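You operate a simulated robot arm through the tools that you are given. There is no shell and no other tool. Be economical: measure what you need, move in short steps, check, and stop when the job is done.

You are at the controls of a simulated robot arm. One attempt, no reset.

Task
Fit the grey coupler from the fittings drawer in socket two and clamp it.
Fine: the line stands vented: keep it so; shut the drawer; clamp to CLOSED once the coupler is home.

The check looks at the end state, three seconds after you hand in, the way a careful person would. Anything else that was tipped, shoved, dropped, spilled or broken makes it a failure.

Robot
A 7-joint arm with a two-finger parallel gripper, fixed in place. Base frame: the origin is at the foot of the arm, x ahead of it, y to its left, z up. Lengths are in m, angles in rad, forces in N, time in s.
Its first joint turns from -1.152 to 1.152 rad. Payload 2.4 kg.
The TCP is the grasp point between the finger pads, 0.03 m short of the fingertips. In the tool frame z runs along the fingers and y along their closing line. Largest opening 0.094 m; finger width 0.028, thickness 0.01; the body of the gripper, 0.05 by 0.096 m, starts 0.055 m behind the TCP.
Orientation is told as [roll, pitch, yaw] about the base's x, y, z axes, in that order, counted from this pose: with the fingers straight down and closing along the base's y, the tool's x points along the base's -x, its y along +y and its z along -z.

Tools
- The arm moves only by the tool nudge_tool. Its argument "deltas" is a list that holds one entry, the list of rows, each a list of 7 numbers: the gripper command, from -1 (shut) to 1 (fully open), values between in proportion, then the shift along the base's x, y, z in cm, then the turn, a rotation vector about the base's x, y, z in rad. In form: [[[hand, dx, dy, dz, wx, wy, wz], ...]]. A call has 1 to 20 rows; each row is the pose to reach, as a shift and turn from the pose commanded when the call began. Each row takes 0.2 s and may step no farther than 0.05 m and 0.15 rad from the row before; otherwise, or with a gripper value out of range, the whole call is refused. Where a pose cannot be reached the arm comes as near as it can. A force on the tool above 40 N (or 10 N above the force at the start of the call, whichever is more), or a blocked arm, ends the call early, and 0.2 s more pass. The fingers move at their own pace (about 0.153 m/s each) and stop on an object; they squeeze with about 39 N. The grip force told is the motor's: it shows also when the fingers shut on nothing. Time passes only in rows, and 0.2 s behind the last, so rows that repeat a pose let the fingers close. It gives the time, the measured TCP pose, the force on the tool (base axes), the opening and the grip force at its end, in the units of the frame above (readings bear some noise).
- Cameras (640 x 400 px; columns grow to the right, rows downward): "scene" is fixed at [0.0415, 0.4971, 1.4194]; the picture's right is [-0.59, -0.81, 0.00], its down [-0.63, 0.46, -0.63] and it looks along [0.51, -0.37, -0.78] (base axes); focal length 214 px, centre (320, 200). "wrist" rides on the gripper at [0.076, 0.014, -0.102] in the tool frame; the picture's right is [-0.18, 0.98, 0.00], its down [-0.75, -0.14, -0.64] and it looks along [-0.63, -0.12, 0.77] (tool axes); focal length 243 px, centre (320, 200).
- grab_frame(camera): a new picture of that camera. No time passes.
- point_at(camera, pixels): there is no depth. For up to 12 entries [column, row, z] of the newest picture of that camera ("zoom" is the newest enlarged one), the place [x, y] in the base frame at which the ray of that pixel passes the height z, good to about 0.003 m. No time passes.
- zoom(camera, box): a new picture of the part [left, top, right, bottom] of that camera's present view, enlarged. No time passes.
- sign_off(): hands the job in; it is judged then, once.

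Keep the steps short. Do not move on a guess: measure, check each grasp and each placing, and mend mistakes. In all there are 80 turns and 34 pictures (those below and enlarged ones count). Leave the gripper open and the arm clear of the work at the hand-in unless told otherwise, and finish with a single line.

The tools are called after "Call:" by a JSON object that holds its "api" and its "payload". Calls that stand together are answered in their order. nudge_tool: Moves the arm, as the interface text tells. Its arguments: {"type":"object","properties":{"deltas":{"type":"array"}},"required":["deltas"]} The other tools are called the same way: grab_frame (camera) takes a picture; point_at (camera, pixels) gives the place at which the rays of pixels pass given heights; zoom (camera, box) takes an enlarged picture of a part of a camera's view; sign_off () hands the job in.

At the start:

```text
time: 0.0
tcp_pos: [0.3879, 0.1505, 1.2131]
orientation: [-0.001, -0.001, 0.0]
wrist_force: [0.8, -0.4, -0.4]
opening: 0.094
finger_force: 0.1
```

scene: 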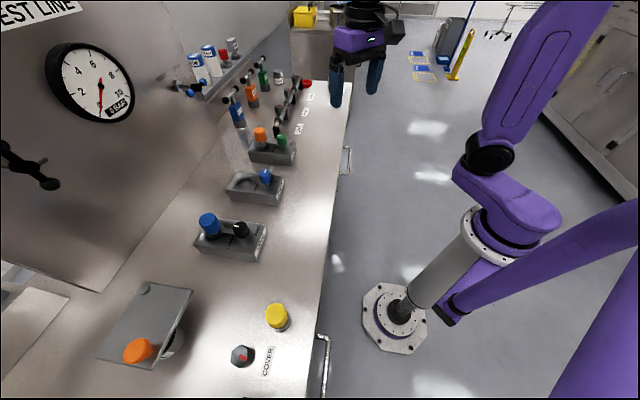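
wrist: 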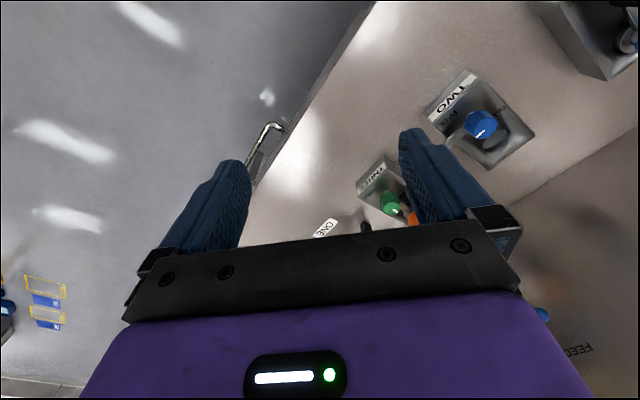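

I'll start by looking closer at the bench: sockets around (260,190), the front edge handles at (347,160) and (322,350), and the cover area at (150,330).

Call:
{"api": "zoom", "payload": {"camera": "scene", "box": [180, 60, 360, 172]}}

Call:
{"api": "zoom", "payload": {"camera": "scene", "box": [80, 160, 360, 400]}}

Call:
{"api": "zoom", "payload": {"camera": "scene", "box": [180, 130, 310, 270]}}

```text
3.56 times, centred on (270, 116) of scene
```

zoom: 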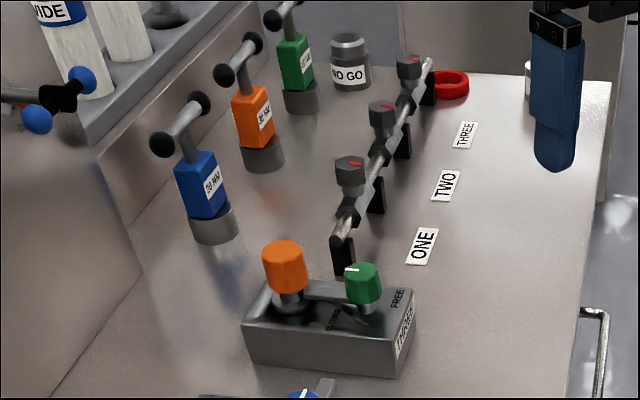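

```text
1.67 times, centred on (220, 280) of scene
```

zoom: 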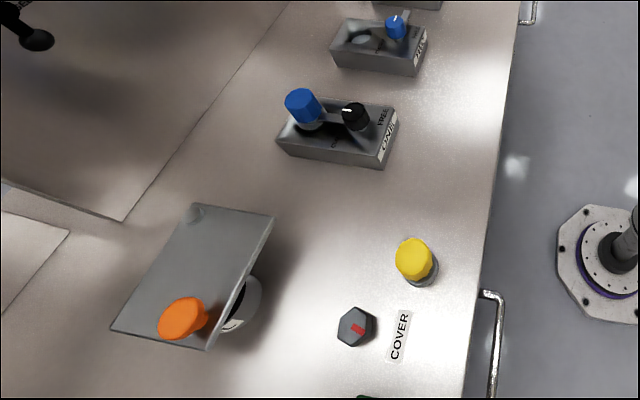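

```text
2.86 times, centred on (245, 200) of scene
```

zoom: 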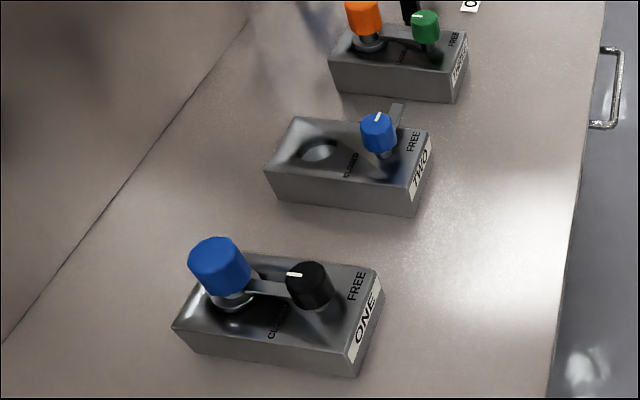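

I see socket TWO (hole and blue clamp knob, lever toward FREE) and two drawer handles on the bench front. Next I measure the main places.

Call:
{"api": "grab_frame", "payload": {"camera": "scene"}}

Call:
{"api": "point_at", "payload": {"camera": "scene", "pixels": [[240, 182, 0.783], [264, 175, 0.803], [345, 100, 0.733], [318, 330, 0.733], [351, 148, 0.7], [349, 174, 0.7], [327, 337, 0.7], [323, 398, 0.7], [227, 190, 0.783], [285, 182, 0.783], [280, 205, 0.733], [311, 395, 0.733]]}}

```text
28 pictures are left
```

scene: 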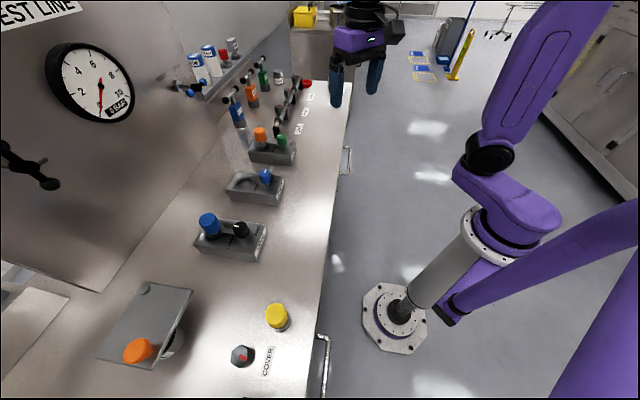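

```text
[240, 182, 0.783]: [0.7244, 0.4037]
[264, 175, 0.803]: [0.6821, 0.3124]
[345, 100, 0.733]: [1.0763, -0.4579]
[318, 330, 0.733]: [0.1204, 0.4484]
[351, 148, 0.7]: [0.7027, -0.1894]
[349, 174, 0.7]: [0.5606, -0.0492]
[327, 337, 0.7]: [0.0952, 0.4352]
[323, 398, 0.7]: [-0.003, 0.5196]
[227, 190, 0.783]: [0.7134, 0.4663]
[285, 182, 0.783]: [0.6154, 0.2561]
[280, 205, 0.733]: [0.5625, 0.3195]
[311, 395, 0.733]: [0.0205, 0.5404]
```

The hole seems too far for the arm at the assumed height, so I compare both cameras on the same features at several heights to find the true surface height.

Call:
{"api": "point_at", "payload": {"camera": "scene", "pixels": [[265, 174, 0.783], [265, 174, 0.85], [265, 174, 0.95], [278, 206, 0.733], [278, 206, 0.8], [278, 206, 0.9], [298, 128, 0.733], [298, 128, 0.9], [347, 160, 0.7], [347, 160, 0.85]]}}

Call:
{"api": "zoom", "payload": {"camera": "wrist", "box": [240, 0, 640, 250]}}

Call:
{"api": "point_at", "payload": {"camera": "wrist", "pixels": [[480, 123, 0.783], [480, 123, 0.85], [480, 123, 0.95], [424, 110, 0.733], [424, 110, 0.8], [424, 110, 0.9], [325, 228, 0.733], [325, 228, 0.9], [263, 145, 0.7], [263, 145, 0.85]]}}

```text
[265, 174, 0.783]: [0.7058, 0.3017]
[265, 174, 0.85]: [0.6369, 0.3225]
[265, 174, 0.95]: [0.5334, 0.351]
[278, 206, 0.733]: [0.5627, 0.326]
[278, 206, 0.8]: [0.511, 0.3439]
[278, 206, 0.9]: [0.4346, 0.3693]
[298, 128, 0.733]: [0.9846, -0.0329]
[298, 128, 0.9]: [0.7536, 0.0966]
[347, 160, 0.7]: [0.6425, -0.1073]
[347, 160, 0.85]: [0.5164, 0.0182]
```

```text
1.60 times, centred on (440, 125) of wrist
```

zoom: 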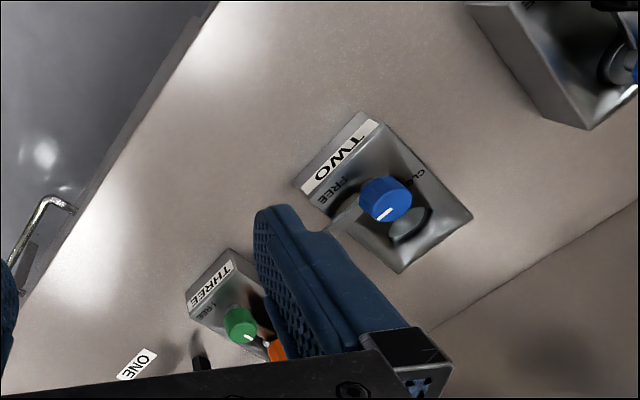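

```text
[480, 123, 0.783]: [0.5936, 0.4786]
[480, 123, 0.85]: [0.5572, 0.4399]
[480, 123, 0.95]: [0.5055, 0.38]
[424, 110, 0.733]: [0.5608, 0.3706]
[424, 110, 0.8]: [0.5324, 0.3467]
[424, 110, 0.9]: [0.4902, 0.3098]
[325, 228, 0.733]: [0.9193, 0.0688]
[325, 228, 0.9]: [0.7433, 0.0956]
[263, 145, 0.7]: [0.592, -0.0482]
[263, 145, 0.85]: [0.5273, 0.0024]
```

Both cameras agree only if the bench top is near z≈0.90 (not 0.733) and the bench is turned about 46°. I'll draw the arm back in front of the bench and turn it by 0.8 rad to face the drawers and read their fronts.

Call:
{"api": "nudge_tool", "payload": {"deltas": [[[1, -3, -1, 0, 0, 0, 0.13], [1, -6, -2, 0, 0, 0, 0.27], [1, -9, -3, 0, 0, 0, 0.41], [1, -12, -4, 0, 0, 0, 0.55], [1, -15, -5, -2, 0, 0, 0.68], [1, -17, -6, -5, 0, 0, 0.81], [1, -17, -6, -8, 0, 0, 0.81]]]}}

Call:
{"api": "grab_frame", "payload": {"camera": "wrist"}}

```text
time: 1.6
tcp_pos: [0.218, 0.0885, 1.132]
orientation: [0.001, 0.002, 0.811]
wrist_force: [-0.2, -0.1, 0.4]
opening: 0.0939
finger_force: 0.1
```

```text
26 pictures are left
```

wrist: 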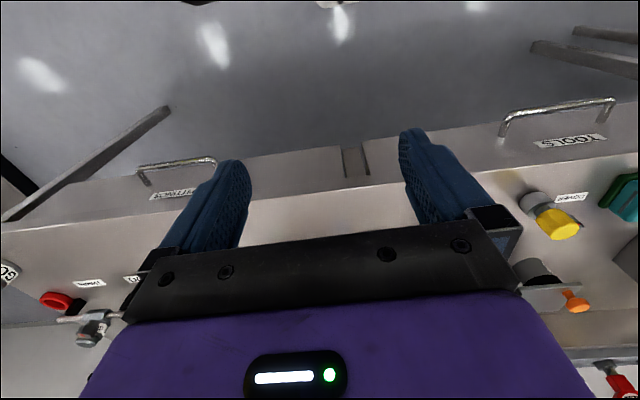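

The right drawer reads TOOLS and the left label looks like FITTINGS. I zoom to confirm and measure the left handle.

Call:
{"api": "zoom", "payload": {"camera": "wrist", "box": [100, 130, 260, 230]}}

Call:
{"api": "zoom", "payload": {"camera": "scene", "box": [310, 130, 390, 190]}}

```text
4.00 times, centred on (180, 180) of wrist
```

zoom: 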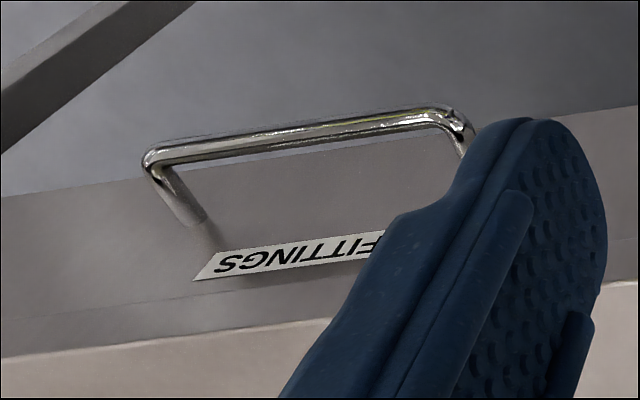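

```text
6.67 times, centred on (350, 160) of scene
```

zoom: 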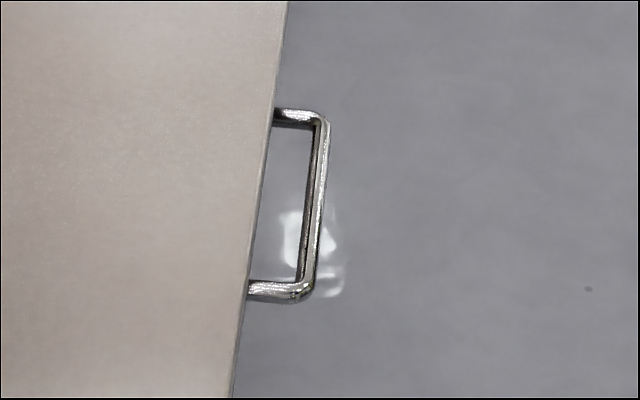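

Confirmed: FITTINGS. I triangulate the handle corners from both cameras.

Call:
{"api": "point_at", "payload": {"camera": "scene", "pixels": [[350, 147.7, 0.8], [350, 147.7, 0.85], [350, 147.7, 0.9], [348.2, 173.5, 0.8], [348.2, 173.5, 0.85], [348.2, 173.5, 0.9]]}}

Call:
{"api": "point_at", "payload": {"camera": "wrist", "pixels": [[137.5, 168.8, 0.8], [137.5, 168.8, 0.85], [137.5, 168.8, 0.9], [215.5, 160, 0.8], [215.5, 160, 0.85], [215.5, 160, 0.9]]}}

```text
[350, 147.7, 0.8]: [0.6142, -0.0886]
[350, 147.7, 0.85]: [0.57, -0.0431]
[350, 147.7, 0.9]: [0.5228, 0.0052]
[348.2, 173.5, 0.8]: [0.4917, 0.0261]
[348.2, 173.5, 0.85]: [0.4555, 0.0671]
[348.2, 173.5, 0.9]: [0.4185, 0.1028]
```

```text
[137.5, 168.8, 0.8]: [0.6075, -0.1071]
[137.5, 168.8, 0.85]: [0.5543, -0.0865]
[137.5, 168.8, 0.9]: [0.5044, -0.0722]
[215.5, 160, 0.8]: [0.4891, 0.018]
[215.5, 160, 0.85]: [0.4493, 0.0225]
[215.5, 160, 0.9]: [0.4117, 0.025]
```

The handle triangulates to z≈0.78, which does not fit a top at 0.90, so I cross-check with flat labels (COVER and TWO) and the bench edge.

Call:
{"api": "point_at", "payload": {"camera": "scene", "pixels": [[267, 362, 0.733], [267, 362, 0.8], [267, 362, 0.9], [305, 112, 0.733], [305, 112, 0.8], [305, 112, 0.9], [328, 337, 0.75], [328, 337, 0.85]]}}

Call:
{"api": "zoom", "payload": {"camera": "wrist", "box": [0, 240, 160, 340]}}

Call:
{"api": "point_at", "payload": {"camera": "wrist", "pixels": [[572, 198, 0.733], [572, 198, 0.8], [572, 198, 0.9], [90, 283, 0.733], [90, 283, 0.8], [90, 283, 0.9], [507, 122, 0.75], [507, 122, 0.85]]}}

```text
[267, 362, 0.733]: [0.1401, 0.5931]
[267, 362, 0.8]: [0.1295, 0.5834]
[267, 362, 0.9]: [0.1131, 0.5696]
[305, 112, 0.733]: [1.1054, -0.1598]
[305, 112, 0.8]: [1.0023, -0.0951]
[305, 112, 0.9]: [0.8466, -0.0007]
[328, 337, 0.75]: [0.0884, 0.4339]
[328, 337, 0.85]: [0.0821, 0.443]
```

```text
4.00 times, centred on (80, 290) of wrist
```

zoom: 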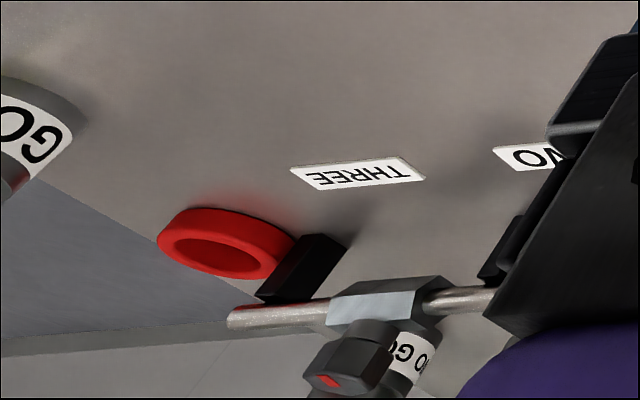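

```text
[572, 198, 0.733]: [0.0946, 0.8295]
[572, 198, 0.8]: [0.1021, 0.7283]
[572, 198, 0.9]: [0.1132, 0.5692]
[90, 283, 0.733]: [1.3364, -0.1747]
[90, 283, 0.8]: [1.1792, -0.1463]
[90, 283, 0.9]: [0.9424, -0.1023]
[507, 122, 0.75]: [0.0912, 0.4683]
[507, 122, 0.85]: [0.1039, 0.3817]
```

COVER's label agrees at z=0.900: the bench top is 0.90 and the handle bar is near z≈0.78, about 5 cm out from the bench face, centred near (0.57,-0.05). I'll turn the gripper so it closes across the bar and move to a standoff in front of it, high.

Call:
{"api": "nudge_tool", "payload": {"deltas": [[[1, 2.3, -2.1, 0, 0, 0, -0.143], [1, 4.7, -4.3, 0, 0, 0, -0.286], [1, 7, -6.4, 0, 0, 0, -0.428], [1, 9.3, -8.5, 0, 0, 0, -0.571], [1, 11.6, -10.7, 0, 0, 0, -0.714], [1, 14, -12.8, 0, 0, 0, -0.857], [1, 16.3, -15, 0, 0, 0, -1.0], [1, 18.6, -17.1, 0, 0, 0, -1.142], [1, 21, -19.2, 0, 0, 0, -1.285], [1, 23.3, -21.4, 0, 0, 0, -1.428], [1, 25.6, -23.5, 0, 0, 0, -1.571], [1, 25.6, -23.5, -4, 0, 0, -1.571], [1, 25.6, -23.5, -8, 0, 0, -1.571], [1, 25.6, -23.5, -12, 0, 0, -1.571]]]}}

```text
time: 4.6
tcp_pos: [0.4733, -0.1444, 1.0119]
orientation: [0.001, -0.001, -0.761]
wrist_force: [0.3, 0.2, -0.2]
opening: 0.0942
finger_force: 0.1
```

Now tilt the fingers 0.6 rad toward the drawer and come to 12 cm before the bar, then look.

Call:
{"api": "nudge_tool", "payload": {"deltas": [[[1, 0.5, 0.5, -2, 0.105, -0.1, 0], [1, 1, 1, -4, 0.21, -0.2, 0], [1, 2, 2, -7, 0.32, -0.3, 0], [1, 3.5, 3.6, -10, 0.425, -0.4, 0], [1, 4.7, 4.9, -13.3, 0.436, -0.413, 0]]]}}

Call:
{"api": "grab_frame", "payload": {"camera": "wrist"}}

```text
time: 5.8
tcp_pos: [0.5216, -0.0958, 0.8797]
orientation: [0.599, 0.0, -0.76]
wrist_force: [0.0, 0.8, -0.1]
opening: 0.094
finger_force: 0.1
```

```text
22 pictures are left
```

wrist: 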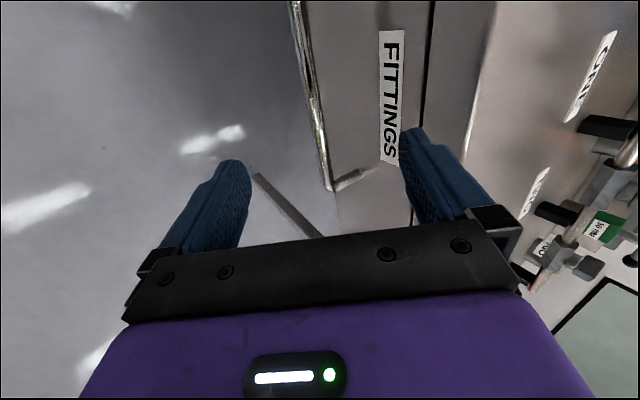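

I see the bar between the fingers, from (295,0) to its far corner (327,187). I measure it at z=0.77–0.79.

Call:
{"api": "point_at", "payload": {"camera": "wrist", "pixels": [[326, 187, 0.76], [326, 187, 0.78], [326, 187, 0.8], [306, 60, 0.76], [306, 60, 0.78], [306, 60, 0.8], [336, 190, 0.78], [372, 170, 0.78], [483, 60, 0.9], [430, 60, 0.85]]}}

```text
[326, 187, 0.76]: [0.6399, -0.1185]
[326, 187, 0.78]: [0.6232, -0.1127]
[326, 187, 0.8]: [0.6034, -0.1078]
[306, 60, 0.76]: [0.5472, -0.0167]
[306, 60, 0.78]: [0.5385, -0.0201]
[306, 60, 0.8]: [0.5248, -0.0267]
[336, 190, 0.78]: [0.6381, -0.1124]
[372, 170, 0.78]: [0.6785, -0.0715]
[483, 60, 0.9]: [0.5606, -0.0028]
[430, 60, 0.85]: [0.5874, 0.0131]
```

Bar at n≈0.356 from the base, z≈0.775, drawer face at about 0.415. I set the opening to 5 cm and advance along the finger direction to put the bar between the pads.

Call:
{"api": "nudge_tool", "payload": {"deltas": [[[0.06, 0, 0, 0, 0, 0, 0], [0.06, 0, 0, 0, 0, 0, 0], [0.06, 1.1, 1.16, -2.5, 0, 0, 0], [0.06, 2.2, 2.3, -5, 0, 0, 0], [0.06, 3.3, 3.5, -7.5, 0, 0, 0], [0.06, 4.4, 4.65, -10, 0, 0, 0]]]}}

Call:
{"api": "grab_frame", "payload": {"camera": "wrist"}}

```text
time: 7.2
tcp_pos: [0.5645, -0.048, 0.7819]
orientation: [0.599, 0.002, -0.762]
wrist_force: [-0.7, 0.0, 0.3]
opening: 0.0496
finger_force: 0.1
```

```text
21 pictures are left
```

wrist: 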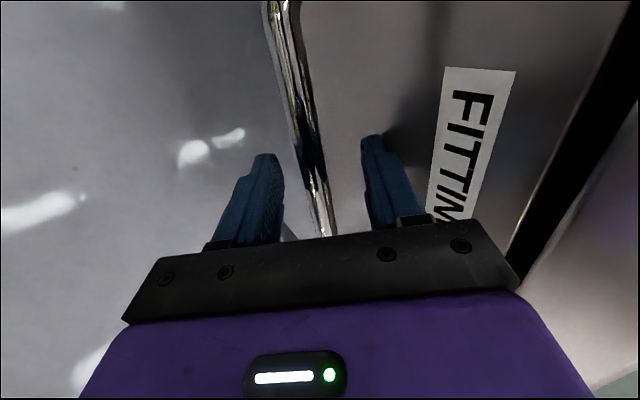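

The bar runs between the two fingers. I close on it.

Call:
{"api": "nudge_tool", "payload": {"deltas": [[[-1, 0, 0, 0, 0, 0, 0], [-1, 0, 0, 0, 0, 0, 0], [-1, 0, 0, 0, 0, 0, 0]]]}}

```text
time: 8.0
tcp_pos: [0.5634, -0.0506, 0.7819]
orientation: [0.601, 0.003, -0.765]
wrist_force: [-24.9, -10.5, 24.5]
opening: 0.0142
finger_force: 44.9
```

Gripped the bar (opening 1.4 cm), with some axial pushback. I ease up a little and start pulling straight out from the bench.

Call:
{"api": "nudge_tool", "payload": {"deltas": [[[-1, -0.4, -0.4, 0.3, 0, 0, 0], [-1, -1.4, -1.45, 0.3, 0, 0, 0], [-1, -2.75, -2.9, 0.3, 0, 0, 0]]]}}

```text
time: 8.8
tcp_pos: [0.5344, -0.0781, 0.7826]
orientation: [0.593, 0.007, -0.76]
wrist_force: [3.4, -2.3, -38.0]
opening: 0.0138
finger_force: 45.6
```

It's moving with the drawer. The vertical force is now −38 N, so I take back 2 mm of height and continue pulling.

Call:
{"api": "nudge_tool", "payload": {"deltas": [[[-1, 0, 0, -0.15, 0, 0, 0], [-1, -1, -1.05, -0.15, 0, 0, 0], [-1, -2, -2.1, -0.15, 0, 0, 0], [-1, -3, -3.15, -0.15, 0, 0, 0]]]}}

Call:
{"api": "grab_frame", "payload": {"camera": "scene"}}

```text
time: 9.8
tcp_pos: [0.5048, -0.1078, 0.782]
orientation: [0.605, 0.002, -0.755]
wrist_force: [-13.6, 11.3, 9.3]
opening: 0.0137
finger_force: 44.9
```

```text
20 pictures are left
```

scene: 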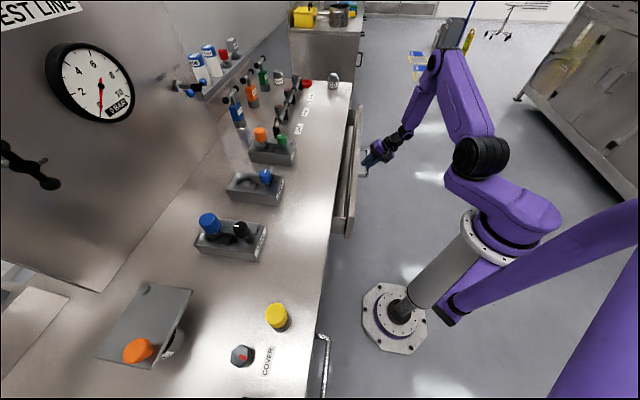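

Drawer is out about 8 cm. Continue 10 cm more.

Call:
{"api": "nudge_tool", "payload": {"deltas": [[[-1, -1.4, -1.45, 0, 0, 0, 0], [-1, -2.8, -2.9, 0, 0, 0, 0], [-1, -4.2, -4.4, 0, 0, 0, 0], [-1, -5.6, -5.9, 0, 0, 0, 0], [-1, -7, -7.3, 0, 0, 0, 0]]]}}

Call:
{"api": "zoom", "payload": {"camera": "scene", "box": [300, 80, 428, 240]}}

```text
time: 11.1
tcp_pos: [0.4342, -0.1797, 0.7813]
orientation: [0.607, 0.014, -0.761]
wrist_force: [-5.1, 3.7, 8.3]
opening: 0.0134
finger_force: 45.2
stopped in row 5: the force on the tool passed its limit (the readings are from after the stop); the commanded pose is now the measured one
```

```text
2.50 times, centred on (364, 160) of scene
```

zoom: 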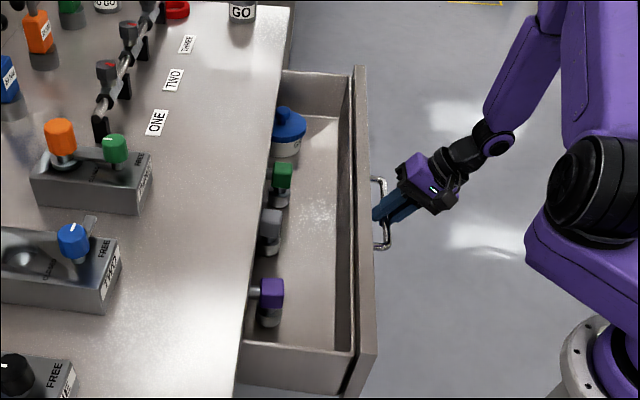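

Drawer open 19 cm; the grey coupler is seen at zoom (268,230), close to the bench edge. I try a little more pull to see whether that was the end stop.

Call:
{"api": "nudge_tool", "payload": {"deltas": [[[-1, -0.3, -0.3, -0.1, 0, 0, 0], [-1, -0.8, -0.8, -0.1, 0, 0, 0], [-1, -1.4, -1.45, -0.1, 0, 0, 0]]]}}

Call:
{"api": "point_at", "payload": {"camera": "scene", "pixels": [[343, 171, 0.7], [343, 171, 0.75], [343, 171, 0.8], [344, 202, 0.75], [334, 200, 0.9], [344, 110, 0.9]]}}

```text
time: 11.9
tcp_pos: [0.4189, -0.1949, 0.7819]
orientation: [0.609, 0.011, -0.761]
wrist_force: [-7.1, 3.9, 33.4]
opening: 0.0138
finger_force: 44.8
```

```text
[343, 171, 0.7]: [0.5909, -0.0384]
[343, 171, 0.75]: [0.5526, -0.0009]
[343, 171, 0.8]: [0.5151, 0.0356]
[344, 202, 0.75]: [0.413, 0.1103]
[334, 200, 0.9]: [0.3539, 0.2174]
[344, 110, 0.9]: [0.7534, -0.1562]
```

It isn't the stop; it slid 2 cm more. I relieve the height by 2 mm and pull 5 cm further to give the gripper room beside the bench edge.

Call:
{"api": "nudge_tool", "payload": {"deltas": [[[-1, -0.2, -0.2, 0.12, 0, 0, 0], [-1, -1.2, -1.25, 0.12, 0, 0, 0], [-1, -2.3, -2.4, 0.12, 0, 0, 0], [-1, -3.4, -3.6, 0.12, 0, 0, 0]]]}}

Call:
{"api": "zoom", "payload": {"camera": "scene", "box": [300, 100, 396, 220]}}

```text
time: 12.9
tcp_pos: [0.3847, -0.2287, 0.7826]
orientation: [0.607, 0.014, -0.758]
wrist_force: [-15.3, 14.3, 21.1]
opening: 0.0138
finger_force: 45.0
```

```text
3.33 times, centred on (348, 160) of scene
```

zoom: 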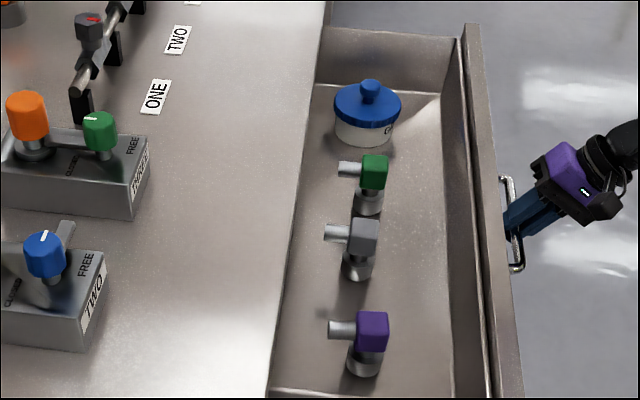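

Drawer is open enough; the grey coupler stands at zoom (360,245), between green and purple. I release the bar and back away along the finger direction.

Call:
{"api": "nudge_tool", "payload": {"deltas": [[[0.0, 0, 0, 0, 0, 0, 0], [0.0, 0, 0, 0, 0, 0, 0], [0.0, -1.1, -1.16, 2.5, 0, 0, 0], [0.0, -2.2, -2.3, 5, 0, 0, 0], [0.0, -3.3, -3.5, 8, 0, 0, 0], [0.0, -3.3, -3.5, 12, 0, 0, 0], [1, -3.3, -3.5, 16, 0, 0, 0], [1, -3.3, -3.5, 20, 0, 0, 0], [1, -3.3, -3.5, 24, 0, 0, 0]]]}}

```text
time: 14.9
tcp_pos: [0.3544, -0.2642, 1.0214]
orientation: [0.603, 0.013, -0.761]
wrist_force: [0.3, -0.4, 0.2]
opening: 0.0941
finger_force: 0.0
```

Now straighten the tool to point down.

Call:
{"api": "nudge_tool", "payload": {"deltas": [[[1, 0, 0, 0.5, -0.105, 0.1, 0], [1, 0, 0, 1, -0.21, 0.2, 0], [1, 0, 0, 1.5, -0.315, 0.3, 0], [1, 0, 0, 2, -0.42, 0.4, 0], [1, 0, 0, 2, -0.436, 0.413, 0]]]}}

Call:
{"api": "nudge_tool", "payload": {"deltas": [[[1, 0.5, 0.5, 0, 0, 0, 0.143], [1, 1, 1, 0, 0, 0, 0.286], [1, 1.5, 1.5, 0, 0, 0, 0.428], [1, 2, 2, 0, 0, 0, 0.571], [1, 2.5, 2.5, 0, 0, 0, 0.714], [1, 3, 3, 0, 0, 0, 0.857], [1, 3.5, 3.5, 0, 0, 0, 1.0], [1, 4, 4, 0, 0, 0, 1.142], [1, 4.5, 5, 0, 0, 0, 1.285], [1, 5, 6, 0, 0, 0, 1.428], [1, 5.5, 7, 0, 0, 0, 1.571]]]}}

Call:
{"api": "grab_frame", "payload": {"camera": "wrist"}}

```text
time: 16.1
tcp_pos: [0.3561, -0.2659, 1.0428]
orientation: [0.003, 0.006, -0.765]
wrist_force: [-0.7, -0.4, 0.4]
opening: 0.0938
finger_force: 0.0
```

```text
time: 18.5
tcp_pos: [0.4081, -0.1958, 1.0424]
orientation: [0.006, 0.009, 0.808]
wrist_force: [0.1, 0.0, 0.1]
opening: 0.0938
finger_force: 0.1
```

```text
17 pictures are left
```

wrist: 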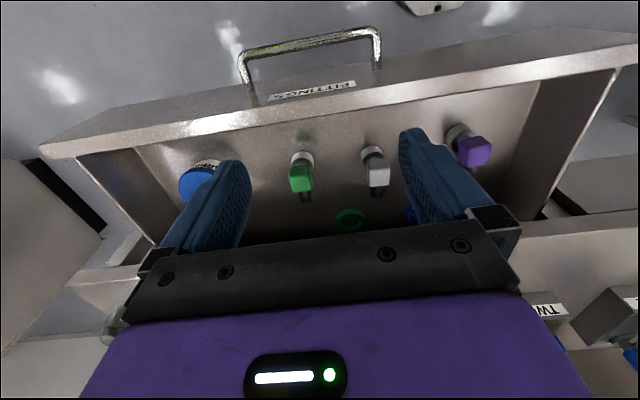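

Grey coupler seen at wrist (378,172). I triangulate it with the scene view (head at ≈(361,170)).

Call:
{"api": "point_at", "payload": {"camera": "wrist", "pixels": [[378, 176, 0.74], [378, 176, 0.77], [378, 176, 0.8], [300, 180, 0.77], [300, 180, 0.8], [474, 153, 0.77], [474, 153, 0.8], [370, 150, 0.7], [370, 150, 0.73]]}}

Call:
{"api": "point_at", "payload": {"camera": "scene", "pixels": [[361, 170, 0.74], [361, 170, 0.77], [361, 170, 0.8], [364.5, 151, 0.77], [364.5, 151, 0.8], [363.5, 199, 0.77], [363.5, 199, 0.8], [359, 180, 0.7], [359, 180, 0.73]]}}

Call:
{"api": "zoom", "payload": {"camera": "wrist", "box": [270, 110, 510, 260]}}

```text
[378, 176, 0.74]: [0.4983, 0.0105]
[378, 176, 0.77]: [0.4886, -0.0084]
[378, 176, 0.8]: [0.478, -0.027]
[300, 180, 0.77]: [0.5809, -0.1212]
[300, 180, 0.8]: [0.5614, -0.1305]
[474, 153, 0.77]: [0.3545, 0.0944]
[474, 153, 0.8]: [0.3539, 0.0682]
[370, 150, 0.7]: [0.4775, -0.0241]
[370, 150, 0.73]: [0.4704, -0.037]
```

```text
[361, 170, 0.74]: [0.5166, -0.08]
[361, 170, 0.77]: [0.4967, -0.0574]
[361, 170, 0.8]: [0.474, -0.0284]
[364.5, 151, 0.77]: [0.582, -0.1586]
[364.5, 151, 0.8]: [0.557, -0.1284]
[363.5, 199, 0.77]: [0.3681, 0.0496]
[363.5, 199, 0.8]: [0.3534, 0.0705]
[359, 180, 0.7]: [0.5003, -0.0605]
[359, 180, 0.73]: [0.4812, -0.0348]
```

```text
2.67 times, centred on (390, 185) of wrist
```

zoom: 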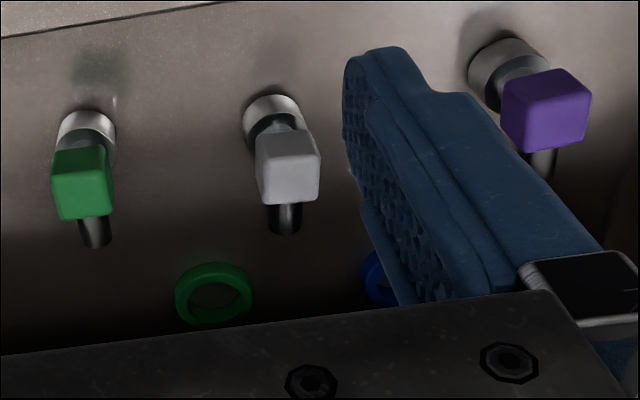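

Head centre is near (0.477,-0.029,0.80), base axis the same; neighbours are 13 cm away. I go above it and look before descending.

Call:
{"api": "nudge_tool", "payload": {"deltas": [[[1, 1.4, 3.5, 0, 0, 0, 0], [1, 2.8, 7, 0, 0, 0, 0], [1, 4.2, 10.5, -1, 0, 0, 0], [1, 5.6, 14, -4, 0, 0, 0], [1, 6.9, 16.5, -8, 0, 0, 0], [1, 6.9, 16.5, -12, 0, 0, 0], [1, 6.9, 16.5, -15, 0, 0, 0]]]}}

Call:
{"api": "grab_frame", "payload": {"camera": "wrist"}}

```text
time: 20.1
tcp_pos: [0.4785, -0.0301, 0.8919]
orientation: [0.002, 0.006, 0.805]
wrist_force: [0.1, 0.1, -0.2]
opening: 0.0941
finger_force: 0.0
```

```text
15 pictures are left
```

wrist: 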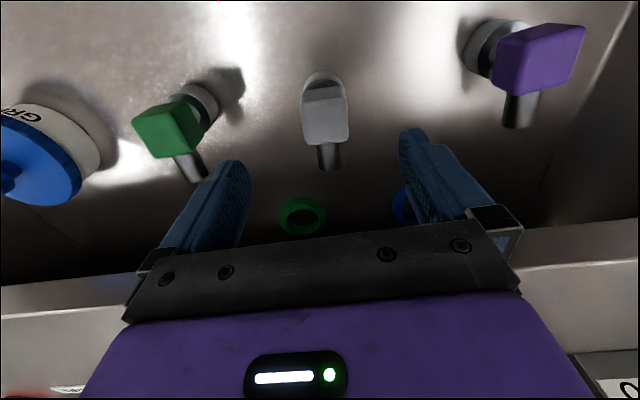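

Call:
{"api": "point_at", "payload": {"camera": "wrist", "pixels": [[326, 115, 0.8], [326, 115, 0.81], [327, 140, 0.815], [325, 92, 0.79], [305, 115, 0.8], [347, 115, 0.8], [323, 80, 0.73], [330, 165, 0.79]]}}

Call:
{"api": "zoom", "payload": {"camera": "wrist", "box": [260, 50, 420, 210]}}

```text
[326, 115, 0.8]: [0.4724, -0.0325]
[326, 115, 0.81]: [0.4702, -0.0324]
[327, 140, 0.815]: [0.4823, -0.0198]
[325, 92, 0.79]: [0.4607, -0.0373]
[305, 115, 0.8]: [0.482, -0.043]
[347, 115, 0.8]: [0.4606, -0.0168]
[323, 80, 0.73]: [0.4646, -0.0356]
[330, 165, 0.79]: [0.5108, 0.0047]
```

```text
2.50 times, centred on (340, 130) of wrist
```

zoom: 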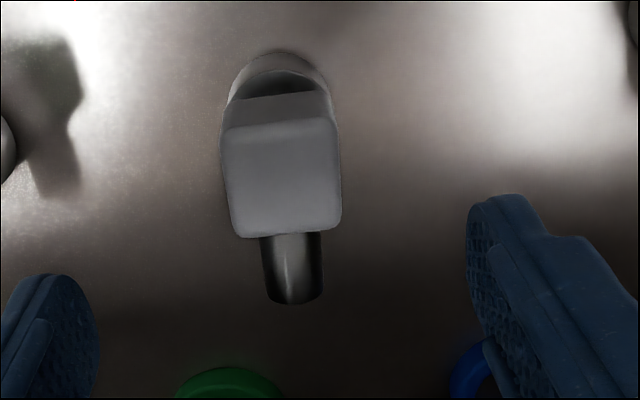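

Top face centre comes out at ≈(0.473,-0.029). I correct by −5 mm along the closing line and lower to z≈0.80 for the head.

Call:
{"api": "nudge_tool", "payload": {"deltas": [[[1, -0.5, 0.1, 0, 0, 0, 0.005], [1, -0.5, 0.1, -3, 0, 0, 0.005], [1, -0.5, 0.1, -6, 0, 0, 0.005], [1, -0.5, 0.1, -8, 0, 0, 0.005], [1, -0.5, 0.1, -9.2, 0, 0, 0.005]]]}}

Call:
{"api": "grab_frame", "payload": {"camera": "wrist"}}

```text
time: 21.3
tcp_pos: [0.4728, -0.0302, 0.8]
orientation: [0.004, 0.007, 0.809]
wrist_force: [-0.3, 0.2, 0.1]
opening: 0.0938
finger_force: 0.1
```

```text
13 pictures are left
```

wrist: 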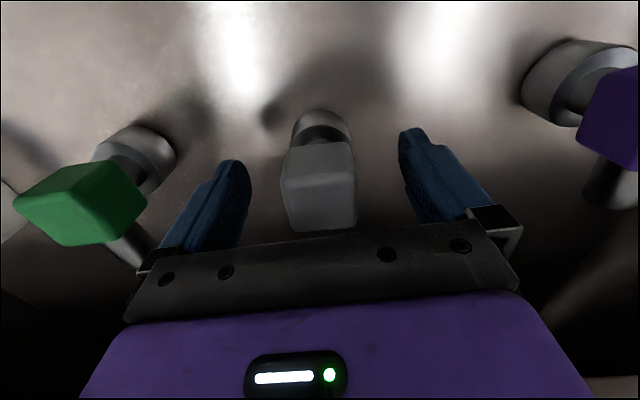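

The head sits centred between the pads at (320,185). I close.

Call:
{"api": "nudge_tool", "payload": {"deltas": [[[-1, 0, 0, 0, 0, 0, 0], [-1, 0, 0, 0, 0, 0, 0], [-1, 0, 0, 0, 0, 0, 0]]]}}

```text
time: 22.1
tcp_pos: [0.4725, -0.0312, 0.7997]
orientation: [0.005, 0.007, 0.809]
wrist_force: [1.8, 0.4, -0.3]
opening: 0.0402
finger_force: 39.1
```

Gripped (4.0 cm). Lift straight up 25 cm and look.

Call:
{"api": "nudge_tool", "payload": {"deltas": [[[-1, 0, 0, 2, 0, 0, 0], [-1, 0, 0, 6, 0, 0, 0], [-1, 0, 0, 11, 0, 0, 0], [-1, 0, 0, 16, 0, 0, 0], [-1, 0, 0, 21, 0, 0, 0], [-1, 0, 0, 27, 0, 0, 0]]]}}

```text
refused: row 6 steps farther than a row can; nothing moved
```

Call:
{"api": "nudge_tool", "payload": {"deltas": [[[-1, 0, 0, 2, 0, 0, 0], [-1, 0, 0, 6, 0, 0, 0], [-1, 0, 0, 11, 0, 0, 0], [-1, 0, 0, 16, 0, 0, 0], [-1, 0, 0, 21, 0, 0, 0], [-1, 0, 0, 25.5, 0, 0, 0]]]}}

Call:
{"api": "grab_frame", "payload": {"camera": "scene"}}

Call:
{"api": "grab_frame", "payload": {"camera": "wrist"}}

```text
time: 23.5
tcp_pos: [0.4716, -0.0299, 1.0547]
orientation: [0.005, 0.008, 0.81]
wrist_force: [-1.0, 0.2, -3.4]
opening: 0.0401
finger_force: 39.2
```

```text
12 pictures are left
```

scene: 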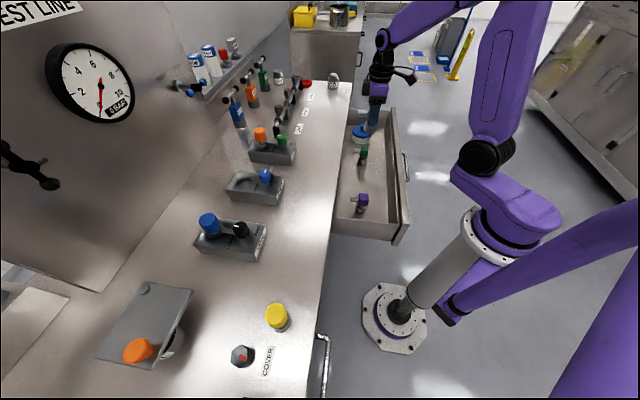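

```text
11 pictures are left
```

wrist: 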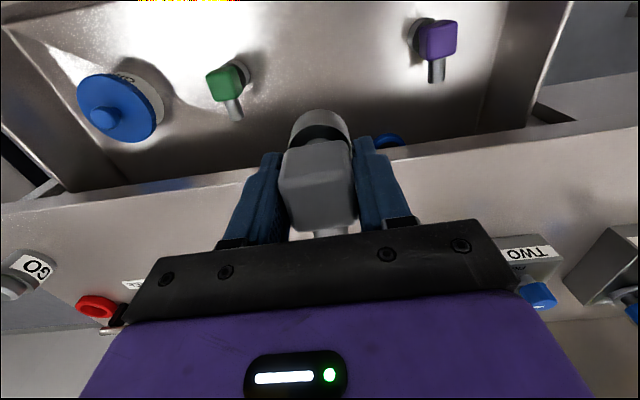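

The coupler is held straight. Now I move high over the bench to just beside socket TWO (offset along the bench) so the wrist camera sees the hole.

Call:
{"api": "nudge_tool", "payload": {"deltas": [[[-1, 0, 0, 4, 0, 0, 0], [-1, 0, 0, 7.5, 0, 0, 0], [-1, 1.4, 4, 7.5, 0, 0, 0], [-1, 2.8, 8, 7.5, 0, 0, 0], [-1, 4.3, 12, 7.5, 0, 0, 0], [-1, 5.7, 16, 7.5, 0, 0, 0], [-1, 7.2, 20, 7.5, 0, 0, 0], [-1, 9, 24, 7.5, 0, 0, 0], [-1, 10.3, 27.5, 7.5, 0, 0, 0], [-1, 11.5, 30, 7.5, 0, 0, 0]]]}}

Call:
{"api": "grab_frame", "payload": {"camera": "wrist"}}

```text
time: 25.7
tcp_pos: [0.5865, 0.2715, 1.1302]
orientation: [0.006, 0.01, 0.81]
wrist_force: [-0.3, -1.0, -3.0]
opening: 0.0401
finger_force: 39.4
```

```text
10 pictures are left
```

wrist: 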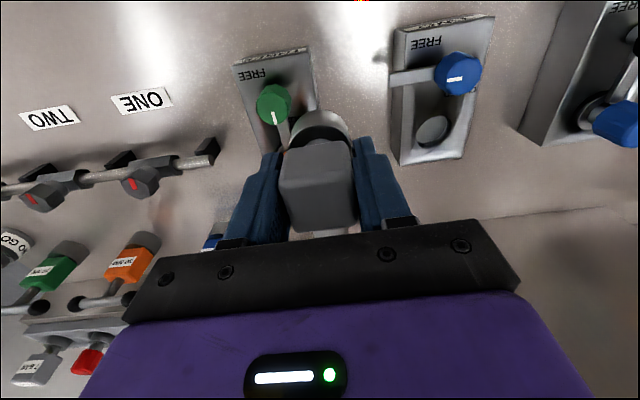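

The hole of TWO is at wrist (433,131), its knob at (458,74), lever pointing to FREE. I zoom for detail and triangulate.

Call:
{"api": "zoom", "payload": {"camera": "wrist", "box": [380, 0, 640, 180]}}

Call:
{"api": "point_at", "payload": {"camera": "wrist", "pixels": [[433, 131, 0.94], [433, 131, 0.95], [433, 131, 0.96], [459, 72, 0.97], [459, 72, 0.98], [459, 72, 0.99]]}}

Call:
{"api": "point_at", "payload": {"camera": "scene", "pixels": [[244.3, 182.5, 0.94], [244.3, 182.5, 0.95], [244.3, 182.5, 0.96], [265.3, 174, 0.97], [265.3, 174, 0.98], [265.3, 174, 0.99]]}}

```text
2.22 times, centred on (510, 90) of wrist
```

zoom: 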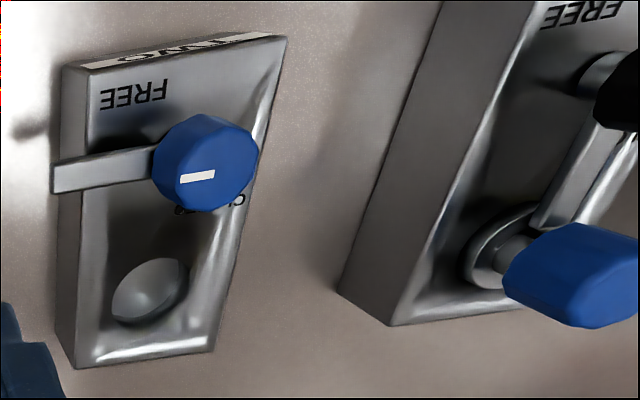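

```text
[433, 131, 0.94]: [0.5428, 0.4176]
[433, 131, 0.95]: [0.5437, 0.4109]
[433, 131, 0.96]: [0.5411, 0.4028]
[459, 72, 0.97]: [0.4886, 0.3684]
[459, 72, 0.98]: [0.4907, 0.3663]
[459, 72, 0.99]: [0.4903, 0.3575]
```

```text
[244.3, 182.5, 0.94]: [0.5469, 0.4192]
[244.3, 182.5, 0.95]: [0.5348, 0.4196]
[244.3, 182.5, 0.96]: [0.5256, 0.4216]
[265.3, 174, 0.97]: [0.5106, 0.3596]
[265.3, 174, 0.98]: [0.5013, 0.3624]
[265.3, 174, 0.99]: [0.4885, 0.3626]
```

Hole centre ≈(0.544,0.4175) at z≈0.942; knob axis ≈(0.492,0.362), top ≈0.985. I check how the coupler in ONE is oriented (spout direction), as an example.

Call:
{"api": "zoom", "payload": {"camera": "scene", "box": [190, 205, 270, 255]}}

```text
8.00 times, centred on (230, 230) of scene
```

zoom: 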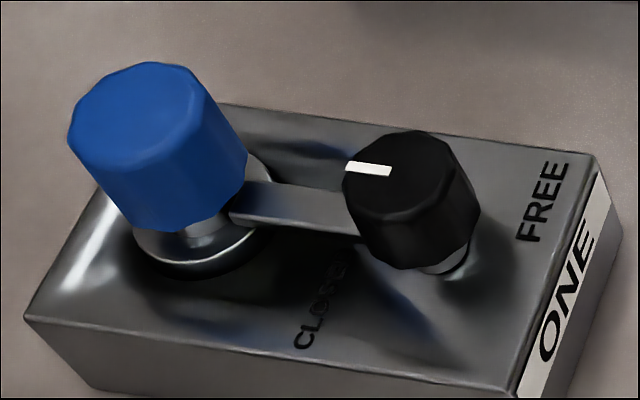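

ONE holds a round plug with no spout, so spout direction is free; I keep it pointing away from the clamp. Next I check where the held coupler's axis sits relative to the TCP.

Call:
{"api": "zoom", "payload": {"camera": "wrist", "box": [260, 95, 388, 240]}}

Call:
{"api": "point_at", "payload": {"camera": "wrist", "pixels": [[320, 110, 1.05], [320, 110, 1.06], [291, 130, 1.06], [349, 130, 1.06], [320, 140, 1.1], [318, 145, 1.15], [318, 185, 1.15]]}}

```text
2.76 times, centred on (324, 168) of wrist
```

zoom: 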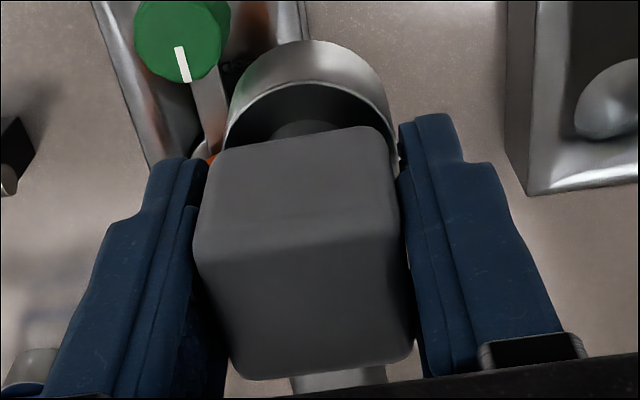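

```text
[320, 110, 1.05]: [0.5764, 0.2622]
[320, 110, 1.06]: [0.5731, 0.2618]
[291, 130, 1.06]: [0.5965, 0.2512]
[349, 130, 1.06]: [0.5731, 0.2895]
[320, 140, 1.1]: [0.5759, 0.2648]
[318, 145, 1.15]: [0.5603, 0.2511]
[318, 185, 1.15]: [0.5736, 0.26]
```

Collar and hole are both about 44 mm, a close fit, so I'll align visually. I move over the hole at height, then down to z≈1.05, and compare in the scene camera (its columns show the reach direction).

Call:
{"api": "nudge_tool", "payload": {"deltas": [[[-1, -1.2, 3.6, 0, 0, 0, 0], [-1, -2.4, 7.2, 0, 0, 0, 0], [-1, -3.6, 10.8, 0, 0, 0, 0], [-1, -4.55, 14.3, 0, 0, 0, 0], [-1, -4.55, 14.3, -4, 0, 0, 0], [-1, -4.55, 14.3, -8, 0, 0, 0], [-1, -4.55, 14.3, -8, 0, 0, 0]]]}}

Call:
{"api": "zoom", "payload": {"camera": "scene", "box": [200, 130, 300, 215]}}

```text
time: 27.3
tcp_pos: [0.5408, 0.4121, 1.047]
orientation: [0.004, 0.009, 0.809]
wrist_force: [-0.4, -0.1, -2.7]
opening: 0.0403
finger_force: 39.3
out of reach, approached as far as the arm can: row 2, 3, 4, 5, 6, 7
```

```text
4.71 times, centred on (250, 172) of scene
```

zoom: 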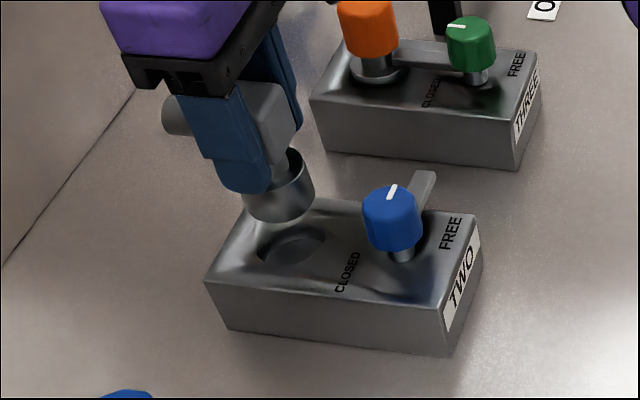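

The arm is at the edge of its reach (about 2 mm short), and the collar hangs just above the hole. I measure collar-bottom centre (241.3,172.8) versus hole centre (243.8,181.1).

Call:
{"api": "point_at", "payload": {"camera": "zoom", "pixels": [[291, 243, 0.942], [279, 204, 0.955], [279, 204, 0.962], [279, 204, 0.967], [279, 204, 0.972], [257, 244, 0.942], [325, 243, 0.942], [244, 204, 0.967], [314, 204, 0.967]]}}

Call:
{"api": "grab_frame", "payload": {"camera": "wrist"}}

```text
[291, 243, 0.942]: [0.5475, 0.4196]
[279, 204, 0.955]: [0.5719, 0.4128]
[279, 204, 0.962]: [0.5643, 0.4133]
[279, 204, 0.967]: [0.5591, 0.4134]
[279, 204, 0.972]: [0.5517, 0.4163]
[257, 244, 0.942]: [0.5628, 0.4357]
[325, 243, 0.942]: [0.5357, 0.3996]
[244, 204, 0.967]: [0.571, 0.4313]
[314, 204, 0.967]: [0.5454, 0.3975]
```

```text
5 pictures are left
```

wrist: 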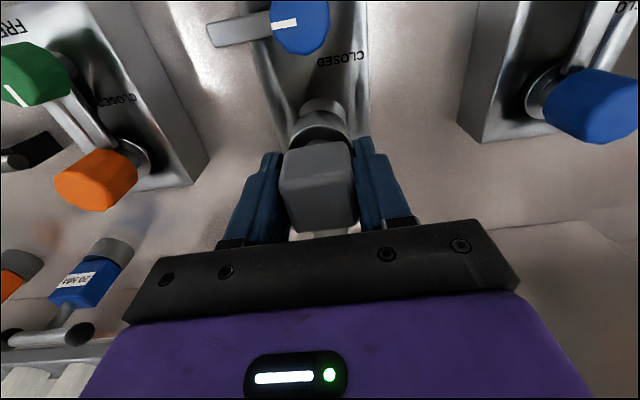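

Collar axis n≈0.680, s≈0.109 and hole n≈0.681, s≈0.109: aligned within about 2 mm, with ~3 mm clearance; the collar bottom is ≈3.5 cm above the block top. I descend gently toward the rim.

Call:
{"api": "nudge_tool", "payload": {"deltas": [[[-1, 0, 0, -1, 0, 0, 0], [-1, 0, 0, -2, 0, 0, 0], [-1, 0, 0, -2.6, 0, 0, 0], [-1, 0, 0, -3.2, 0, 0, 0], [-1, 0, 0, -3.8, 0, 0, 0]]]}}

```text
time: 28.5
tcp_pos: [0.5401, 0.4123, 1.0144]
orientation: [0.002, -0.002, 0.81]
wrist_force: [-2.5, -3.1, 26.9]
opening: 0.0404
finger_force: 38.7
```

Contact with the rim at z=1.0144 (27 N up, slightly pushed toward −n). I slide 4 mm toward the robot in 1 mm steps under this light pressure to feel for the hole.

Call:
{"api": "nudge_tool", "payload": {"deltas": [[[-1, -0.07, -0.07, 0, 0, 0, 0], [-1, -0.14, -0.15, 0, 0, 0, 0], [-1, -0.21, -0.22, 0, 0, 0, 0]]]}}

```text
time: 29.3
tcp_pos: [0.54, 0.4119, 1.0151]
orientation: [0.002, -0.006, 0.812]
wrist_force: [8.2, 7.6, 30.1]
opening: 0.0405
finger_force: 38.8
```

The command was ahead of the real position there (reach limit), so it barely moved. I continue 4 mm further inward.

Call:
{"api": "nudge_tool", "payload": {"deltas": [[[-1, -0.07, -0.07, 0.03, 0, 0, 0], [-1, -0.14, -0.15, 0.03, 0, 0, 0], [-1, -0.21, -0.22, 0.03, 0, 0, 0], [-1, -0.28, -0.29, 0.03, 0, 0, 0]]]}}

```text
time: 30.3
tcp_pos: [0.5353, 0.4076, 1.0163]
orientation: [0.003, -0.002, 0.812]
wrist_force: [7.3, 8.8, 27.8]
opening: 0.0401
finger_force: 39.4
```

Height rose 2 mm here, so the hole lies the other way. I lift 4 mm and move outward to see how far the arm can reach.

Call:
{"api": "nudge_tool", "payload": {"deltas": [[[-1, 0, 0, 0.7, 0, 0, 0], [-1, 0.35, 0.36, 0.7, 0, 0, 0], [-1, 0.7, 0.73, 0.7, 0, 0, 0], [-1, 1.0, 1.05, 0.7, 0, 0, 0], [-1, 1.0, 1.05, 0.7, 0, 0, 0]]]}}

```text
time: 31.5
tcp_pos: [0.546, 0.4169, 1.0176]
orientation: [0.002, 0.009, 0.809]
wrist_force: [0.7, 0.5, -3.3]
opening: 0.0401
finger_force: 39.0
```

Reach is fine here (n=0.678). I step back to n≈0.675 and press lightly.

Call:
{"api": "nudge_tool", "payload": {"deltas": [[[-1, -0.2, -0.22, 0, 0, 0, 0], [-1, -0.2, -0.22, -0.3, 0, 0, 0], [-1, -0.2, -0.22, -0.5, 0, 0, 0], [-1, -0.2, -0.22, -0.7, 0, 0, 0]]]}}

```text
time: 32.5
tcp_pos: [0.5431, 0.4136, 1.0115]
orientation: [0.003, 0.008, 0.81]
wrist_force: [0.1, 0.7, -3.4]
opening: 0.0403
finger_force: 39.1
```

No contact at z=1.0115, below the earlier rim contact: the collar is entering the hole. I continue down in small steps.

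Call:
{"api": "nudge_tool", "payload": {"deltas": [[[-1, 0, 0, -0.4, 0, 0, 0], [-1, 0, 0, -0.8, 0, 0, 0], [-1, 0, 0, -1.2, 0, 0, 0], [-1, 0, 0, -1.6, 0, 0, 0], [-1, 0, 0, -2.0, 0, 0, 0], [-1, 0, 0, -2.4, 0, 0, 0]]]}}

```text
time: 33.9
tcp_pos: [0.542, 0.4152, 0.9918]
orientation: [0.002, 0.001, 0.813]
wrist_force: [-1.3, 2.9, 33.4]
opening: 0.0396
finger_force: 39.5
```

Stopped at z=0.9918 with 33 N: about 2.4 cm deep. I ease the pressure and look whether it's seated.

Call:
{"api": "nudge_tool", "payload": {"deltas": [[[-1, 0, 0, 0.35, 0, 0, 0], [-1, 0, 0, 0.35, 0, 0, 0]]]}}

Call:
{"api": "zoom", "payload": {"camera": "scene", "box": [220, 140, 290, 205]}}

```text
time: 34.5
tcp_pos: [0.5425, 0.4148, 0.9932]
orientation: [0.004, 0.002, 0.81]
wrist_force: [5.7, 5.5, 18.5]
opening: 0.0402
finger_force: 38.7
```

```text
6.15 times, centred on (255, 172) of scene
```

zoom: 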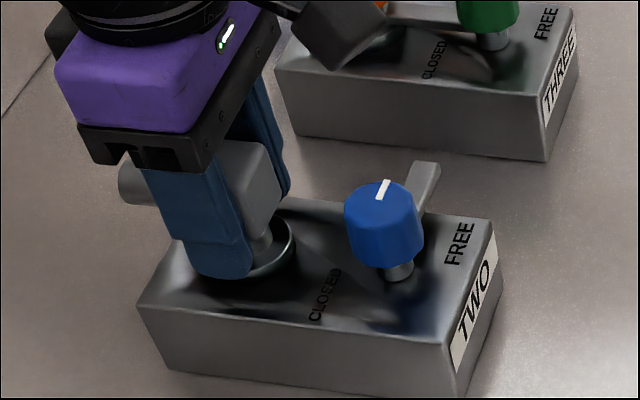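

The collar's rim stands slightly above the block, similar to ONE. To rule out wedging, I wiggle ±1 mm under moderate pressure.

Call:
{"api": "nudge_tool", "payload": {"deltas": [[[-1, 0.08, 0.08, -0.2, 0, 0, 0], [-1, -0.08, -0.08, -0.25, 0, 0, 0], [-1, 0.08, -0.08, -0.25, 0, 0, 0], [-1, -0.08, 0.08, -0.3, 0, 0, 0], [-1, 0, 0, -0.3, 0, 0, 0]]]}}

```text
time: 35.7
tcp_pos: [0.5428, 0.4158, 0.9906]
orientation: [0.002, 0.002, 0.812]
wrist_force: [-8.7, 0.1, 33.4]
opening: 0.0401
finger_force: 38.7
```

Slightly lower still (0.9906). I release, rise, then with closed fingers press gently on the head's top to make sure it is home.

Call:
{"api": "nudge_tool", "payload": {"deltas": [[[-1, 0, 0, 0.3, 0, 0, 0], [0.3, 0, 0, 0.3, 0, 0, 0], [0.3, 0, 0, 0.3, 0, 0, 0], [0.3, 0, 0, 3, 0, 0, 0], [0.3, 0, 0, 7, 0, 0, 0], [-1, 0, 0, 8, 0, 0, 0], [-1, 0, 0, 8, 0, 0, 0], [-1, 0, 0, 8, 0, 0, 0]]]}}

```text
time: 37.5
tcp_pos: [0.5346, 0.4085, 1.064]
orientation: [0.003, 0.009, 0.809]
wrist_force: [0.2, 0.3, -0.1]
opening: 0.0003
finger_force: 33.2
out of reach, approached as far as the arm can: row 5, 6, 7, 8
```

Now press down on the head top.

Call:
{"api": "nudge_tool", "payload": {"deltas": [[[-1, 0, 0, -1, 0, 0, 0], [-1, 0, 0, -1.8, 0, 0, 0], [-1, 0, 0, -2.2, 0, 0, 0], [-1, 0, 0, -2.6, 0, 0, 0], [-1, 0, 0, -3.0, 0, 0, 0], [-1, 0, 0, -3.4, 0, 0, 0]]]}}

```text
time: 38.8
tcp_pos: [0.5359, 0.4088, 1.0393]
orientation: [0.001, -0.003, 0.811]
wrist_force: [-3.1, -2.0, 7.7]
opening: 0.0001
finger_force: 33.5
stopped in row 6: the force on the tool passed its limit (the readings are from after the stop); the commanded pose is now the measured one
```

Firm: the head top doesn't give (≈1.009). The coupler is home. Now the clamp: I rise, move above the knob (0.492,0.362), and turn to yaw −0.76 so a +90° turn (FREE→CLOSED) ends at a known reachable pose.

Call:
{"api": "nudge_tool", "payload": {"deltas": [[[-1, 0, 0, 2, 0, 0, 0], [-1, -1, -1, 5, 0, 0, -0.143], [-1, -2, -2, 6.5, 0, 0, -0.286], [-1, -3, -3.2, 6.5, 0, 0, -0.428], [-1, -4, -4.3, 6.5, 0, 0, -0.571], [-1, -4.4, -4.7, 6.5, 0, 0, -0.714], [0.5, -4.4, -4.7, 6.5, 0, 0, -0.857], [0.5, -4.4, -4.7, 6.5, 0, 0, -1.0], [0.5, -4.4, -4.7, 6.5, 0, 0, -1.142], [0.5, -4.4, -4.7, 6.5, 0, 0, -1.285], [0.5, -4.4, -4.7, 6.5, 0, 0, -1.428], [0.5, -4.4, -4.7, 6.5, 0, 0, -1.571]]]}}

Call:
{"api": "grab_frame", "payload": {"camera": "wrist"}}

```text
time: 41.4
tcp_pos: [0.4915, 0.3616, 1.1033]
orientation: [0.002, -0.003, -0.761]
wrist_force: [0.4, 0.1, 0.1]
opening: 0.0708
finger_force: 0.0
```

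```text
3 pictures are left
```

wrist: 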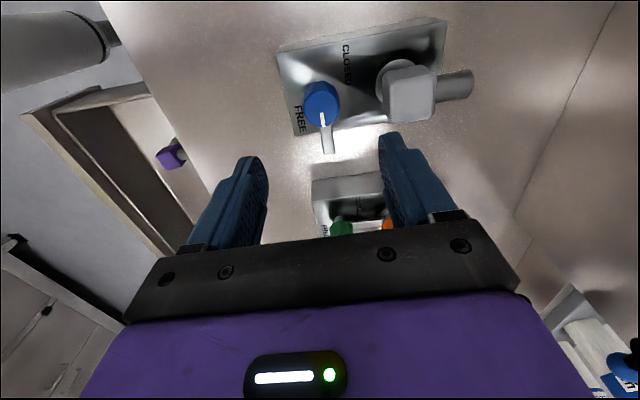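

The coupler stands upright in TWO. Knob top centre at (322,103); I check its position.

Call:
{"api": "point_at", "payload": {"camera": "wrist", "pixels": [[322, 100, 0.98], [322, 100, 0.985], [305, 100, 0.98], [340, 100, 0.98], [327, 150, 0.955], [390, 95, 0.99], [410, 95, 1.009]]}}

```text
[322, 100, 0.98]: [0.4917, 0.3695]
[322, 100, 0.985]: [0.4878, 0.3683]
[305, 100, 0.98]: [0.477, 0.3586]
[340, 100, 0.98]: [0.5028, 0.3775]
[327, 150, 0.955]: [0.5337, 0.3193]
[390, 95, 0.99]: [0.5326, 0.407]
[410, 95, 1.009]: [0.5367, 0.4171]
```

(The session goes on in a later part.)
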